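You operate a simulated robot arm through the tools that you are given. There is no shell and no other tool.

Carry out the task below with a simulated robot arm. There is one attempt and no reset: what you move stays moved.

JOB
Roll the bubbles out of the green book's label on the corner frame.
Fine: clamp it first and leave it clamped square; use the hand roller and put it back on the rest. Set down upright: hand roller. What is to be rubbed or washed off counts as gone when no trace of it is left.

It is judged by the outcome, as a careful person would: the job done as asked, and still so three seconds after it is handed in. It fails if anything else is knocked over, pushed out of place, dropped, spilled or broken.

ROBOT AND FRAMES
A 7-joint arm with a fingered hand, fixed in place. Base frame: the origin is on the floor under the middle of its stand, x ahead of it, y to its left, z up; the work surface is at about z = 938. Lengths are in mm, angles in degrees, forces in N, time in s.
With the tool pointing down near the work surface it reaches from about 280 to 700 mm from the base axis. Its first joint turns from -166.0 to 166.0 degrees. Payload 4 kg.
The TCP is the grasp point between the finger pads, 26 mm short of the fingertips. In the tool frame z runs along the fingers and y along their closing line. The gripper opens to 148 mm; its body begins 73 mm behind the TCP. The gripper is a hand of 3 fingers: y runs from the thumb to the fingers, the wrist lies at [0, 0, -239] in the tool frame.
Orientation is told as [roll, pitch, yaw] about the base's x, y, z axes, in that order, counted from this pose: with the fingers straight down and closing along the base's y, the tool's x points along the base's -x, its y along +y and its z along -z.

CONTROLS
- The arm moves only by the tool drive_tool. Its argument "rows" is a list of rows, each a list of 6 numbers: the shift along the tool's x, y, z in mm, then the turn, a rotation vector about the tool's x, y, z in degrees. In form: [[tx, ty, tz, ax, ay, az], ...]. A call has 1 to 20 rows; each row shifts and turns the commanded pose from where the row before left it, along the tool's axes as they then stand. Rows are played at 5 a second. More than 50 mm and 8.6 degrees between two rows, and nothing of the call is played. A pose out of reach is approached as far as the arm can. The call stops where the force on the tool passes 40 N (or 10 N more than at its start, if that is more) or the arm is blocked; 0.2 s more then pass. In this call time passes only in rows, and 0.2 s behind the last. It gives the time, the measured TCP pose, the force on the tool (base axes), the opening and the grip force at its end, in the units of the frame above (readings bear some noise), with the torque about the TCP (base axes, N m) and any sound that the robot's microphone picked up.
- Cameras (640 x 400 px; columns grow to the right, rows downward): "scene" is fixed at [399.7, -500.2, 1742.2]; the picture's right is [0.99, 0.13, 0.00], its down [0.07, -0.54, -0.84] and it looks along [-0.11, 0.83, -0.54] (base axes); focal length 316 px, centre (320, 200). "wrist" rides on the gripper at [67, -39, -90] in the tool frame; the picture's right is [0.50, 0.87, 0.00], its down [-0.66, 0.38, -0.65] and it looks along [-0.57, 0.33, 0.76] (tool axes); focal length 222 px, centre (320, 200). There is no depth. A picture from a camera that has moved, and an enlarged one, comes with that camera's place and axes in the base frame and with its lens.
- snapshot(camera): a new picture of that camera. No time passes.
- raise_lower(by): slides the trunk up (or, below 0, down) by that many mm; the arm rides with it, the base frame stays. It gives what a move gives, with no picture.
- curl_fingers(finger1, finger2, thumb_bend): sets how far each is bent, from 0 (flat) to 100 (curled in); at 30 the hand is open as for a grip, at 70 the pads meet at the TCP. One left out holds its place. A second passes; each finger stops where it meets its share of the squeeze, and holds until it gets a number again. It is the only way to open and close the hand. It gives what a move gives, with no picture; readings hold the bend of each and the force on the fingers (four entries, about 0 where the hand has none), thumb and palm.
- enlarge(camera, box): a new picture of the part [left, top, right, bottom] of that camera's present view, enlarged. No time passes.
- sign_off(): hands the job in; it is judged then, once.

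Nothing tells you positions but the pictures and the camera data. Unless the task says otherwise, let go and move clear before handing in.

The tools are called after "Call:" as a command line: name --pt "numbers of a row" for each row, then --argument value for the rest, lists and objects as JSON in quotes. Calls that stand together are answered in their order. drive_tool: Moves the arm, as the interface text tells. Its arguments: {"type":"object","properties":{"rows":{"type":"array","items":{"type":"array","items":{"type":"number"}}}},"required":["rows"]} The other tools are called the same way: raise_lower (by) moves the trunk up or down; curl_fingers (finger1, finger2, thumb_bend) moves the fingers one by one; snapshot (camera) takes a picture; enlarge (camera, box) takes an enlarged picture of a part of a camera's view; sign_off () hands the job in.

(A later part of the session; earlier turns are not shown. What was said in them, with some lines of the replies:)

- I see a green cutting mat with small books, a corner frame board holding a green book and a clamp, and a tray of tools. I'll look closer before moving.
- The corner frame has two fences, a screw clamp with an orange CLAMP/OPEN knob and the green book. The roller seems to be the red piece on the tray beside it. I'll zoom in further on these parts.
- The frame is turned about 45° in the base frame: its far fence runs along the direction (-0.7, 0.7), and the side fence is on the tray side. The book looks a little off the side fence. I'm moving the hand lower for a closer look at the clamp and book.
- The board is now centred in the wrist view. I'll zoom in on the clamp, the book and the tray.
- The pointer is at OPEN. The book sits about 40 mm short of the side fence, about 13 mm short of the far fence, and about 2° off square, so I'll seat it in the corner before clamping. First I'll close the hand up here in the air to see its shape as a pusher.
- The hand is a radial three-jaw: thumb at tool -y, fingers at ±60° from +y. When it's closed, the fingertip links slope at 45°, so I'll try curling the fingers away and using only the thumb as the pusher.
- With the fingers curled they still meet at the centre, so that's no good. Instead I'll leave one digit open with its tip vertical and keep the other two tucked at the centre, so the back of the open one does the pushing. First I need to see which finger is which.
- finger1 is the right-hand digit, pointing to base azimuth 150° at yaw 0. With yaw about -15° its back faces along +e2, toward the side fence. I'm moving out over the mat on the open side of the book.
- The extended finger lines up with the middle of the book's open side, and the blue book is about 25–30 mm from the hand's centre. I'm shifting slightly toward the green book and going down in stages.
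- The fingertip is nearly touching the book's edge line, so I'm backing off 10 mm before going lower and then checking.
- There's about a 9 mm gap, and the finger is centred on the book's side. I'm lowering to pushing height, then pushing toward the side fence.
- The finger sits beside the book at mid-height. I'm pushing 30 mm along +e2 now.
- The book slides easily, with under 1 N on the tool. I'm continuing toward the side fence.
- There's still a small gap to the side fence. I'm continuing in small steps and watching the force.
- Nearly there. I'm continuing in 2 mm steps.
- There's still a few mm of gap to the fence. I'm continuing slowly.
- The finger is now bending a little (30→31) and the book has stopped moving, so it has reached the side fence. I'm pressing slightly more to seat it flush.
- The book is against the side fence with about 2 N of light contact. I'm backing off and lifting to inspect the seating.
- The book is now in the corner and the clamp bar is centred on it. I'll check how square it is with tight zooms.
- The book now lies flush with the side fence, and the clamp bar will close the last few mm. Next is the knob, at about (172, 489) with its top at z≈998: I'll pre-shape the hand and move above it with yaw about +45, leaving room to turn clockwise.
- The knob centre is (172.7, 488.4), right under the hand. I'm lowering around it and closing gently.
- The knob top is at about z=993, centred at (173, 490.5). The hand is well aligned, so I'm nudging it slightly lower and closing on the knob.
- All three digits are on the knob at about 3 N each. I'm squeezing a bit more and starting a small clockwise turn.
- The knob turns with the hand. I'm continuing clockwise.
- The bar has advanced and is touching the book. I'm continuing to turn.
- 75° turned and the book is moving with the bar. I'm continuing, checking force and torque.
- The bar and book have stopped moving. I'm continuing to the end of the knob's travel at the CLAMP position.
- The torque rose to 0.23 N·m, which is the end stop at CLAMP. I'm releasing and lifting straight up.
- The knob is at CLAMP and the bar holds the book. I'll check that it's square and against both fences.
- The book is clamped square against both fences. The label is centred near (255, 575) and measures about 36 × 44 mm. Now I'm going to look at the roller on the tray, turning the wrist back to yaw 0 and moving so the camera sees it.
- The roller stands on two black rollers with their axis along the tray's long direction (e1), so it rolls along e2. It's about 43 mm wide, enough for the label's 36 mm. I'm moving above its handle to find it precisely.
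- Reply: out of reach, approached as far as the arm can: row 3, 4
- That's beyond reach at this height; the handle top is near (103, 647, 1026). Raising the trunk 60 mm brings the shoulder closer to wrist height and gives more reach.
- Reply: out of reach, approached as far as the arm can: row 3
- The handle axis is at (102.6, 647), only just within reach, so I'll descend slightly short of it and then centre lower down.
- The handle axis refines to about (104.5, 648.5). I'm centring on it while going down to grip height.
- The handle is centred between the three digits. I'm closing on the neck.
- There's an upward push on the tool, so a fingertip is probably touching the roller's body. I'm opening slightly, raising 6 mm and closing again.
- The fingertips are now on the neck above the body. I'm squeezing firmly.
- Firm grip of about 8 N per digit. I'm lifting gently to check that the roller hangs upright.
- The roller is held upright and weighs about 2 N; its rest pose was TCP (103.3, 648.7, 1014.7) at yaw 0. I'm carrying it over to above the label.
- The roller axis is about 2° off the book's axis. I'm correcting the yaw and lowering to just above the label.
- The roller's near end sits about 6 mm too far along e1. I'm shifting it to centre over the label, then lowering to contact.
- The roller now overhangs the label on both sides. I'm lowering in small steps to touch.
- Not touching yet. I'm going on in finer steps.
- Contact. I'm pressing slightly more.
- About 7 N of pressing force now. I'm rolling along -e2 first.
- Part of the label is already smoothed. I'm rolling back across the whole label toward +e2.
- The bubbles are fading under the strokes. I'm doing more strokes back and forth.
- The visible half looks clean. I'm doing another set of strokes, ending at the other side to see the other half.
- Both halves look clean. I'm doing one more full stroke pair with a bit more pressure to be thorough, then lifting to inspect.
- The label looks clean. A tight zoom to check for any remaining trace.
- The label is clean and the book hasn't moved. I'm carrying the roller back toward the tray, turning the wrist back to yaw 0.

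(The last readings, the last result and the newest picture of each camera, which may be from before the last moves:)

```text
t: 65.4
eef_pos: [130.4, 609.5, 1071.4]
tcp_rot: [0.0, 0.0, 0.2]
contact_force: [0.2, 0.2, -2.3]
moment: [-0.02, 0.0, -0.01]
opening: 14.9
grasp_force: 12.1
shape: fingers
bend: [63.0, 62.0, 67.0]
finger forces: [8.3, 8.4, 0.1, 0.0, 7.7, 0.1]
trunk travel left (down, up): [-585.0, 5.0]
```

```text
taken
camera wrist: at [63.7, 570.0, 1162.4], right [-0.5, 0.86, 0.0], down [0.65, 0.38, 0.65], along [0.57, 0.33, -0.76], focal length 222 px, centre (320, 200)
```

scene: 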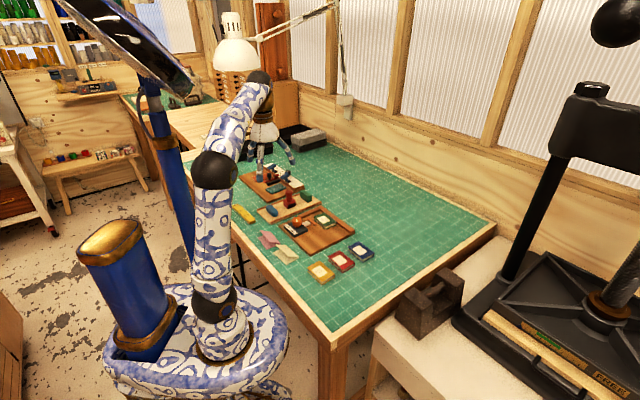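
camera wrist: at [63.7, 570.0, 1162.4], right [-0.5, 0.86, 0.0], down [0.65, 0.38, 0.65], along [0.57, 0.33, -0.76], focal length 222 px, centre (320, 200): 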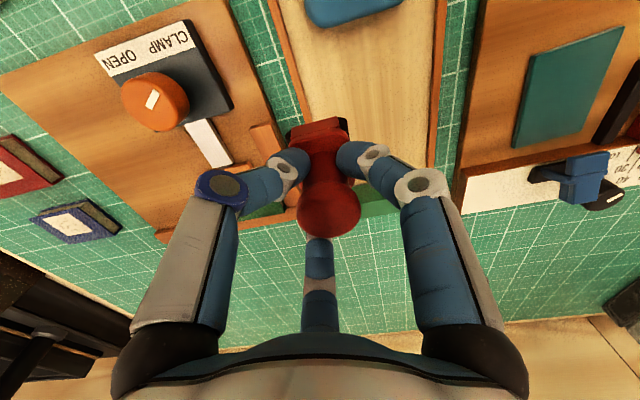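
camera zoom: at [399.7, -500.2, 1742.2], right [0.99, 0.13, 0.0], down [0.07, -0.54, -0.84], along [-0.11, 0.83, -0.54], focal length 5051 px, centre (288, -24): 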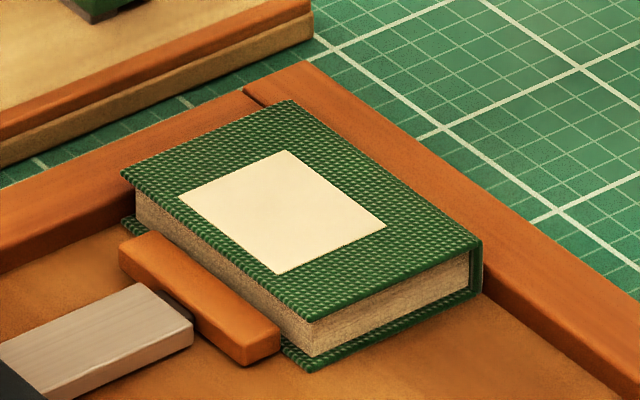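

The label is spotless. I'm going back over the roller's original spot on the tray.

Call:
drive_tool --pt "0 0 15 0 0 0" --pt "0 0 15 0 0 0" --pt "9 13 4 0 0 0" --pt "9 13 4 0 0 0" --pt "9 13 4 0 0 0"

Call:
enlarge --camera "scene" --box '[265, 170, 325, 215]'

Call:
enlarge --camera "wrist" --box '[200, 80, 440, 260]'

```text
t: 66.6
eef_pos: [104.6, 648.7, 1029.2]
tcp_rot: [0.1, 0.0, 0.1]
contact_force: [-0.9, 0.5, -1.5]
moment: [-0.01, -0.03, -0.01]
opening: 15.0
grasp_force: 11.6
shape: fingers
bend: [63.0, 62.0, 67.0]
finger forces: [8.4, 8.3, 0.0, 0.0, 7.8, 0.1]
trunk travel left (down, up): [-585.0, 5.0]
```

```text
8.89 times, centred on (295, 192) of scene
camera zoom: at [399.7, -500.2, 1742.2], right [0.99, 0.13, 0.0], down [0.07, -0.54, -0.84], along [-0.11, 0.83, -0.54], focal length 2806 px, centre (542, 267)
```

zoom: 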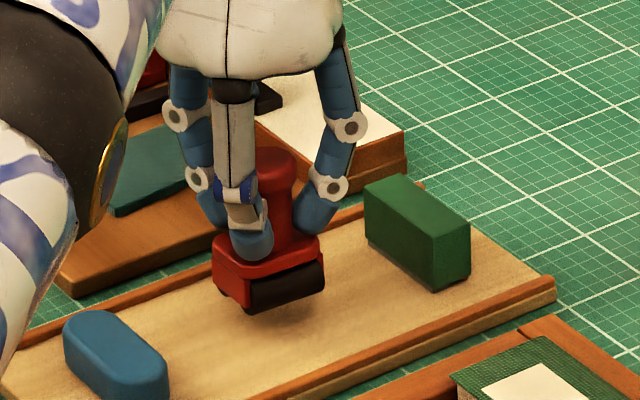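

```text
2.22 times, centred on (320, 170) of wrist
camera zoom: at [36.9, 609.6, 1119.8], right [-0.5, 0.86, 0.0], down [0.65, 0.38, 0.65], along [0.57, 0.33, -0.76], focal length 494 px, centre (320, 267)
```

zoom: 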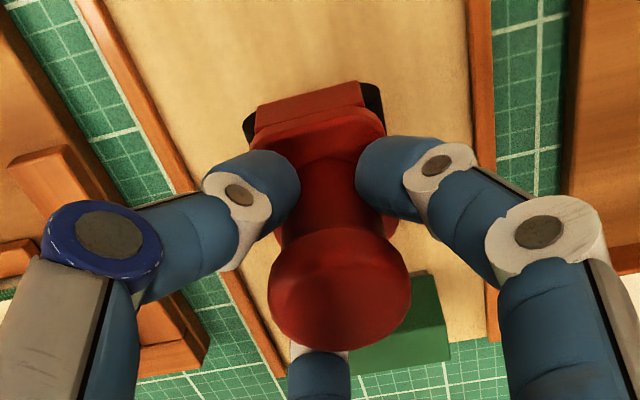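

The roller is over its old spot, tilted only a degree or so. I'm lowering gently onto the tray.

Call:
drive_tool --pt "0 0 5 0 0 0" --pt "0 0 5 0 0 0" --pt "0 0 2 0 0 0"

Call:
drive_tool --pt "0 0 0.7 0 0 0" --pt "0 0 0.7 0 0 0"

```text
t: 67.4
eef_pos: [104.7, 649.9, 1017.6]
tcp_rot: [0.0, 0.1, 0.0]
contact_force: [-0.4, -0.5, -0.8]
moment: [0.03, 0.01, 0.03]
opening: 14.9
grasp_force: 12.1
shape: fingers
bend: [63.0, 62.0, 67.0]
finger forces: [8.4, 8.3, 0.0, 0.1, 7.7, 0.1]
trunk travel left (down, up): [-585.0, 5.0]
```

```text
t: 68.0
eef_pos: [104.1, 648.1, 1015.3]
tcp_rot: [0.1, 0.1, 0.1]
contact_force: [0.0, 0.5, -1.9]
moment: [0.02, 0.0, 0.03]
opening: 15.1
grasp_force: 12.3
shape: fingers
bend: [63.0, 62.0, 67.0]
finger forces: [8.4, 8.3, 0.1, 0.0, 7.7, 0.1]
trunk travel left (down, up): [-585.0, 5.0]
```

Call:
drive_tool --pt "0 0 0.6 0 0 0" --pt "0 0 0.6 0 0 0"

Call:
enlarge --camera "scene" --box '[275, 180, 315, 210]'

```text
t: 68.6
eef_pos: [103.8, 648.9, 1014.0]
tcp_rot: [0.0, 0.0, 0.1]
contact_force: [-0.1, -0.3, -1.2]
moment: [0.0, 0.03, 0.02]
opening: 14.8
grasp_force: 12.0
shape: fingers
bend: [63.0, 62.0, 67.0]
finger forces: [8.3, 8.3, 0.0, 0.1, 7.7, 0.0]
trunk travel left (down, up): [-585.0, 5.0]
```

```text
13.33 times, centred on (295, 195) of scene
camera zoom: at [399.7, -500.2, 1742.2], right [0.99, 0.13, 0.0], down [0.07, -0.54, -0.84], along [-0.11, 0.83, -0.54], focal length 4209 px, centre (653, 267)
```

zoom: 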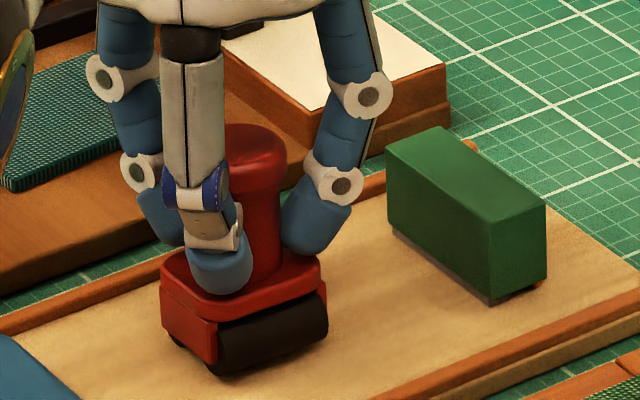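

Call:
drive_tool --pt "0 0 0.5 0 0 0" --pt "0 0 0.5 0 0 0"

```text
t: 69.2
eef_pos: [105.1, 647.4, 1014.5]
tcp_rot: [0.0, 0.1, 0.2]
contact_force: [1.1, -0.2, -1.9]
moment: [0.01, -0.03, 0.0]
opening: 15.0
grasp_force: 12.6
shape: fingers
bend: [63.0, 62.0, 67.0]
finger forces: [8.3, 8.3, 0.0, 0.0, 7.7, 0.0]
trunk travel left (down, up): [-585.0, 5.0]
```

Call:
drive_tool --pt "0 0 0.5 0 0 0" --pt "0 0 0.5 0 0 0"

```text
t: 69.8
eef_pos: [103.6, 647.9, 1013.5]
tcp_rot: [0.0, 0.0, 0.0]
contact_force: [0.0, 0.5, -0.6]
moment: [0.02, -0.05, -0.04]
opening: 15.0
grasp_force: 12.4
shape: fingers
bend: [63.0, 62.0, 67.0]
finger forces: [8.2, 8.4, 0.0, 0.0, 8.0, 0.0]
trunk travel left (down, up): [-585.0, 5.0]
```

Call:
drive_tool --pt "0 0 0.5 0 0 0"

Call:
enlarge --camera "scene" --box '[275, 180, 315, 210]'

Call:
enlarge --camera "wrist" --box '[200, 80, 440, 260]'

```text
t: 70.2
eef_pos: [104.2, 649.4, 1012.6]
tcp_rot: [0.1, 0.0, 0.1]
contact_force: [0.3, 0.2, 0.7]
moment: [0.01, -0.03, 0.0]
opening: 14.9
grasp_force: 12.7
shape: fingers
bend: [63.0, 62.0, 67.0]
finger forces: [8.3, 8.3, 0.0, 0.0, 8.2, 0.1]
trunk travel left (down, up): [-585.0, 5.0]
```

```text
13.33 times, centred on (295, 195) of scene
camera zoom: at [399.7, -500.2, 1742.2], right [0.99, 0.13, 0.0], down [0.07, -0.54, -0.84], along [-0.11, 0.83, -0.54], focal length 4209 px, centre (653, 267)
```

zoom: 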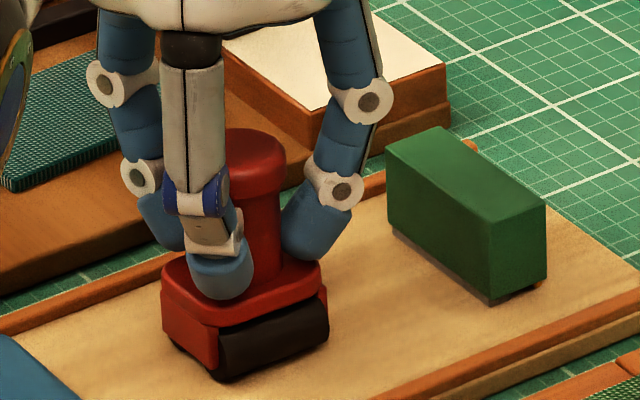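

```text
2.22 times, centred on (320, 170) of wrist
camera zoom: at [36.9, 609.1, 1103.6], right [-0.5, 0.86, 0.0], down [0.65, 0.38, 0.65], along [0.56, 0.33, -0.76], focal length 494 px, centre (320, 267)
```

zoom: 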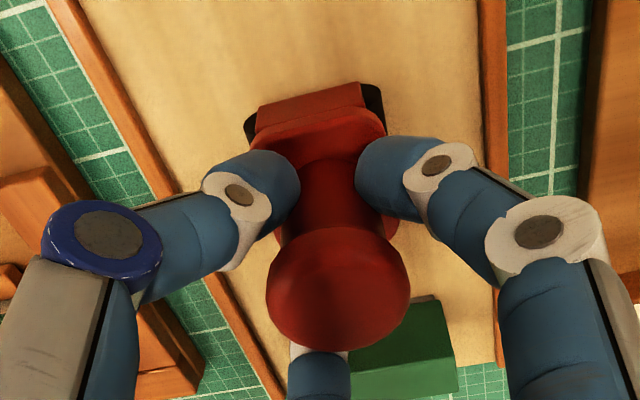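

The roller's weight is on the tray. I'm opening the fingers gradually.

Call:
curl_fingers --finger1 61 --finger2 60 --thumb_bend 65

Call:
curl_fingers --finger1 50 --finger2 50 --thumb_bend 50

Call:
curl_fingers --finger1 42 --finger2 42 --thumb_bend 42

Call:
enlarge --camera "scene" --box '[275, 180, 315, 210]'

Call:
enlarge --camera "wrist" --box '[200, 80, 440, 260]'

```text
t: 71.2
eef_pos: [104.2, 648.4, 1011.7]
tcp_rot: [-0.1, 0.0, 0.1]
contact_force: [0.1, 0.3, 0.0]
moment: [-0.02, 0.01, 0.02]
opening: 20.6
grasp_force: 0.2
shape: fingers
bend: [61.0, 60.0, 65.0]
finger forces: [0.1, 0.1, 0.0, 0.1, 0.6, 0.1]
trunk travel left (down, up): [-585.0, 5.0]
```

```text
t: 72.2
eef_pos: [103.1, 649.1, 1012.3]
tcp_rot: [-0.1, 0.0, 0.2]
contact_force: [0.4, -0.3, 0.0]
moment: [0.0, 0.0, 0.0]
opening: 61.5
grasp_force: 0.0
shape: fingers
bend: [50.0, 50.0, 50.0]
finger forces: [0.0, 0.0, 0.1, 0.0, 0.0, 0.1]
trunk travel left (down, up): [-585.0, 5.0]
```

```text
t: 73.2
eef_pos: [105.0, 647.7, 1011.7]
tcp_rot: [0.0, 0.0, 0.1]
contact_force: [0.2, -0.2, 0.4]
moment: [0.0, 0.02, 0.02]
opening: 87.9
grasp_force: 0.0
shape: fingers
bend: [42.0, 42.0, 42.0]
finger forces: [0.0, 0.0, 0.0, 0.0, 0.1, 0.0]
trunk travel left (down, up): [-585.0, 5.0]
```

```text
13.33 times, centred on (295, 195) of scene
camera zoom: at [399.7, -500.2, 1742.2], right [0.99, 0.13, 0.0], down [0.07, -0.54, -0.84], along [-0.11, 0.83, -0.54], focal length 4209 px, centre (653, 267)
```

zoom: 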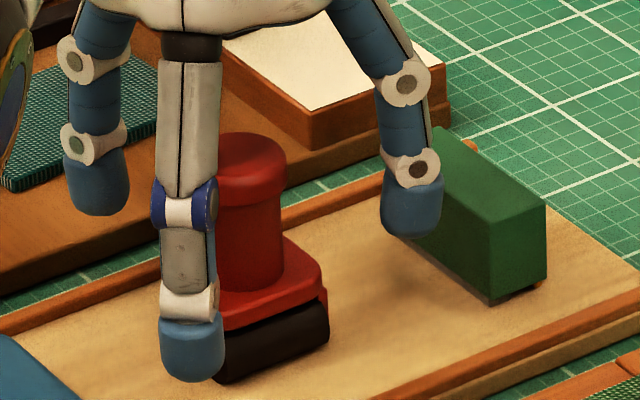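

```text
2.22 times, centred on (320, 170) of wrist
camera zoom: at [37.0, 609.2, 1103.3], right [-0.5, 0.86, 0.0], down [0.65, 0.38, 0.65], along [0.56, 0.33, -0.76], focal length 494 px, centre (320, 267)
```

zoom: 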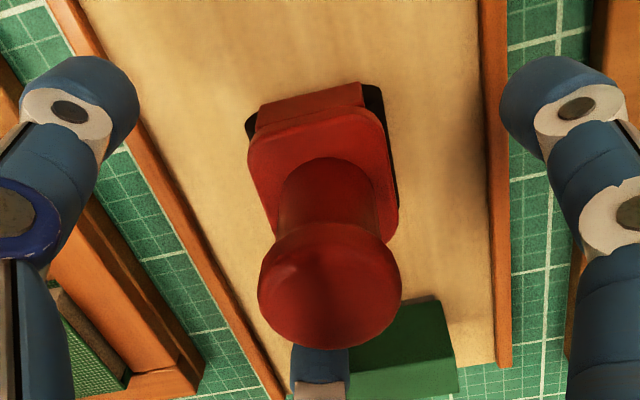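

The roller stands upright on the rest, released. I'm rising with a slight inward drift to stay within reach, then moving clear.

Call:
drive_tool --pt "0 -1 -12 0 0 0" --pt "0 -2 -12 0 0 0" --pt "0 -2 -12 0 0 0" --pt "0 -2 -12 0 0 0"

Call:
enlarge --camera "scene" --box '[265, 170, 325, 215]'

```text
t: 74.2
eef_pos: [103.4, 642.8, 1060.1]
tcp_rot: [0.1, 0.0, 0.0]
contact_force: [-1.1, 0.1, -0.4]
moment: [0.0, 0.0, 0.01]
opening: 87.9
grasp_force: 0.0
shape: fingers
bend: [42.0, 42.0, 42.0]
finger forces: [0.0, 0.0, 0.0, 0.1, 0.0, 0.1]
trunk travel left (down, up): [-585.0, 5.0]
```

```text
8.89 times, centred on (295, 192) of scene
camera zoom: at [399.7, -500.2, 1742.2], right [0.99, 0.13, 0.0], down [0.07, -0.54, -0.84], along [-0.11, 0.83, -0.54], focal length 2806 px, centre (542, 267)
```

zoom: 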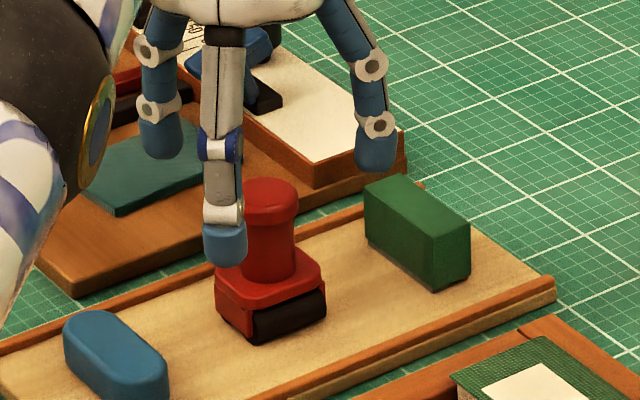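

Call:
drive_tool --pt "0 -4 -15 0 0 0" --pt "0 -8 -15 0 0 0" --pt "0 -10 -15 0 0 0" --pt "10 -25 -20 0 0 0" --pt "10 -30 -20 0 0 0" --pt "10 -35 -20 0 0 0"

Call:
snapshot --camera "scene"

Call:
enlarge --camera "scene" --box '[235, 165, 375, 275]'

Call:
snapshot --camera "wrist"

```text
t: 75.6
eef_pos: [73.7, 529.0, 1166.8]
tcp_rot: [0.2, 0.0, 0.2]
contact_force: [0.4, 0.1, 0.0]
moment: [-0.01, -0.03, -0.03]
opening: 88.3
grasp_force: 0.1
shape: fingers
bend: [42.0, 42.0, 42.0]
finger forces: [0.1, 0.0, 0.0, 0.0, 0.0, 0.1]
trunk travel left (down, up): [-585.0, 5.0]
```

```text
taken
```

scene: 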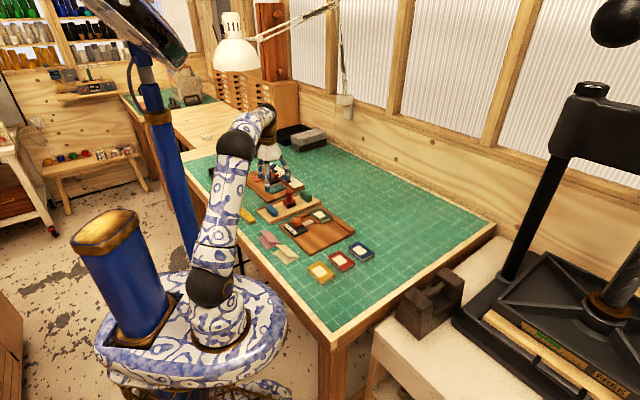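

```text
3.64 times, centred on (305, 220) of scene
camera zoom: at [399.7, -500.2, 1742.2], right [0.99, 0.13, 0.0], down [0.07, -0.54, -0.84], along [-0.11, 0.83, -0.54], focal length 1148 px, centre (374, 127)
```

zoom: 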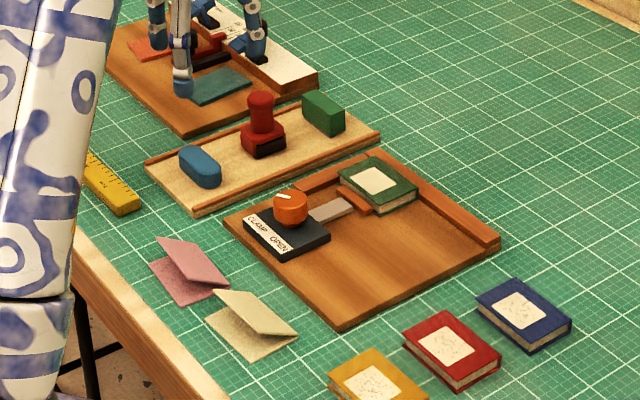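

```text
taken
camera wrist: at [6.6, 489.0, 1256.3], right [-0.5, 0.86, 0.0], down [0.65, 0.38, 0.65], along [0.57, 0.33, -0.76], focal length 222 px, centre (320, 200)
```

wrist: 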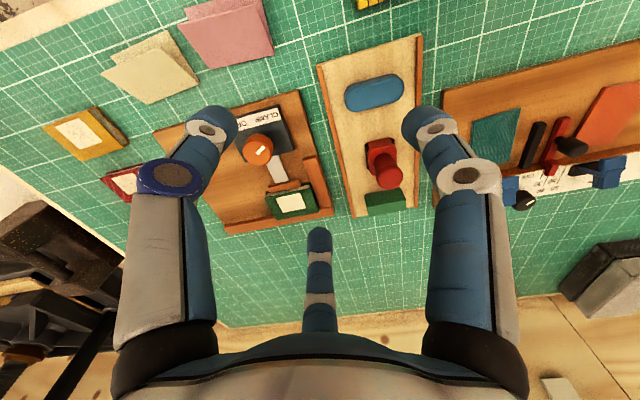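

The hand is clear. Final inspection of the label, clamp, roller and neighbouring items.

Call:
enlarge --camera "wrist" --box '[225, 90, 345, 240]'

Call:
enlarge --camera "scene" --box '[311, 207, 333, 221]'

Call:
enlarge --camera "scene" --box '[270, 185, 315, 220]'

Call:
enlarge --camera "scene" --box '[220, 140, 400, 320]'

```text
2.67 times, centred on (285, 165) of wrist
camera zoom: at [6.6, 489.0, 1256.3], right [-0.5, 0.86, 0.0], down [0.65, 0.38, 0.65], along [0.57, 0.33, -0.76], focal length 592 px, centre (413, 293)
```

zoom: 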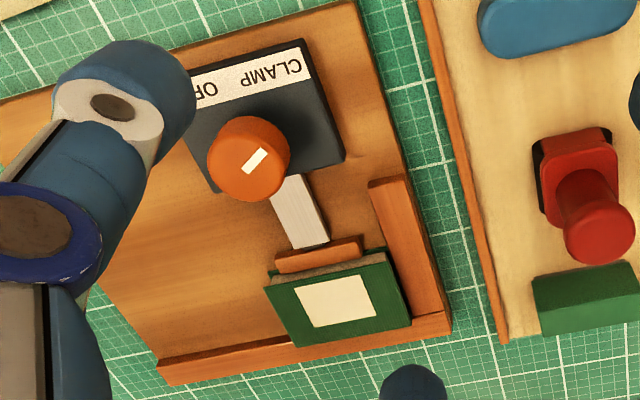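

```text
16.00 times, centred on (322, 214) of scene
camera zoom: at [399.7, -500.2, 1742.2], right [0.99, 0.13, 0.0], down [0.07, -0.54, -0.84], along [-0.11, 0.83, -0.54], focal length 5051 px, centre (288, -24)
```

zoom: 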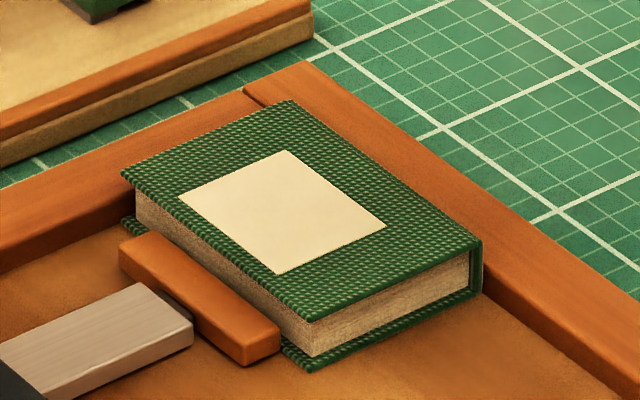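

```text
11.43 times, centred on (292, 202) of scene
camera zoom: at [399.7, -500.2, 1742.2], right [0.99, 0.13, 0.0], down [0.07, -0.54, -0.84], along [-0.11, 0.83, -0.54], focal length 3608 px, centre (634, 171)
```

zoom: 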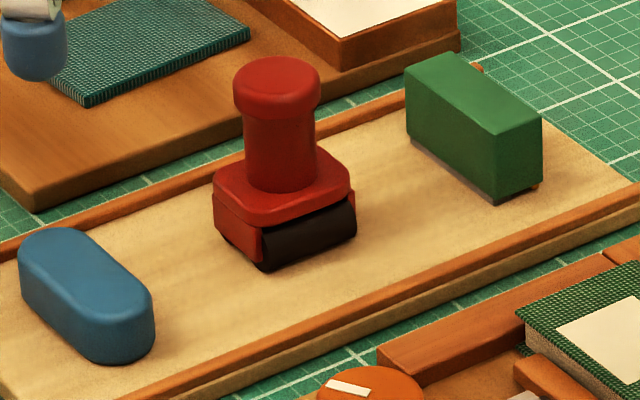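

```text
2.22 times, centred on (310, 230) of scene
camera zoom: at [399.7, -500.2, 1742.2], right [0.99, 0.13, 0.0], down [0.07, -0.54, -0.84], along [-0.11, 0.83, -0.54], focal length 702 px, centre (342, 133)
```

zoom: 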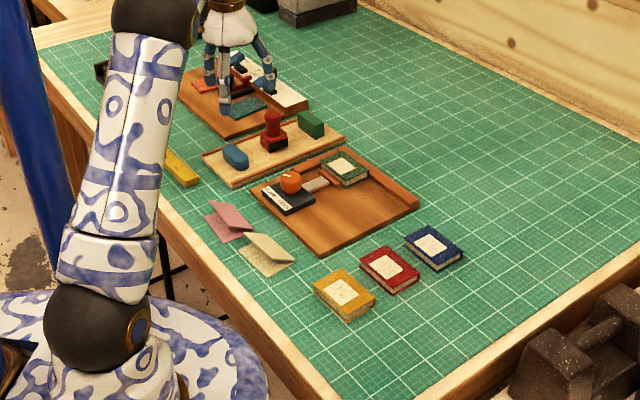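

The label is spotless, the book is clamped square in the corner with the knob at CLAMP, and the roller stands upright on its rest. Nothing else has moved, so I'm handing in.

Call:
sign_off

```text
The job is handed in.
```

The bubbles are out of the green book's label. A tight zoom after rolling showed no trace left. I handed the job in, but the result hasn't come back yet.

- **Clamp:** the book started about 40 mm short of the side fence and a couple of degrees crooked. I slid it into the corner first, then turned the knob to its stop at CLAMP. It is held square against both fences, and rolling did not shift it.
- **Roller:** it is back on its tray, standing upright where it was before, and I let go of it and moved the hand clear.
- **Everything else:** nothing was knocked or moved in the final pictures. I raised the robot's trunk 60 mm to reach the roller and left it raised.
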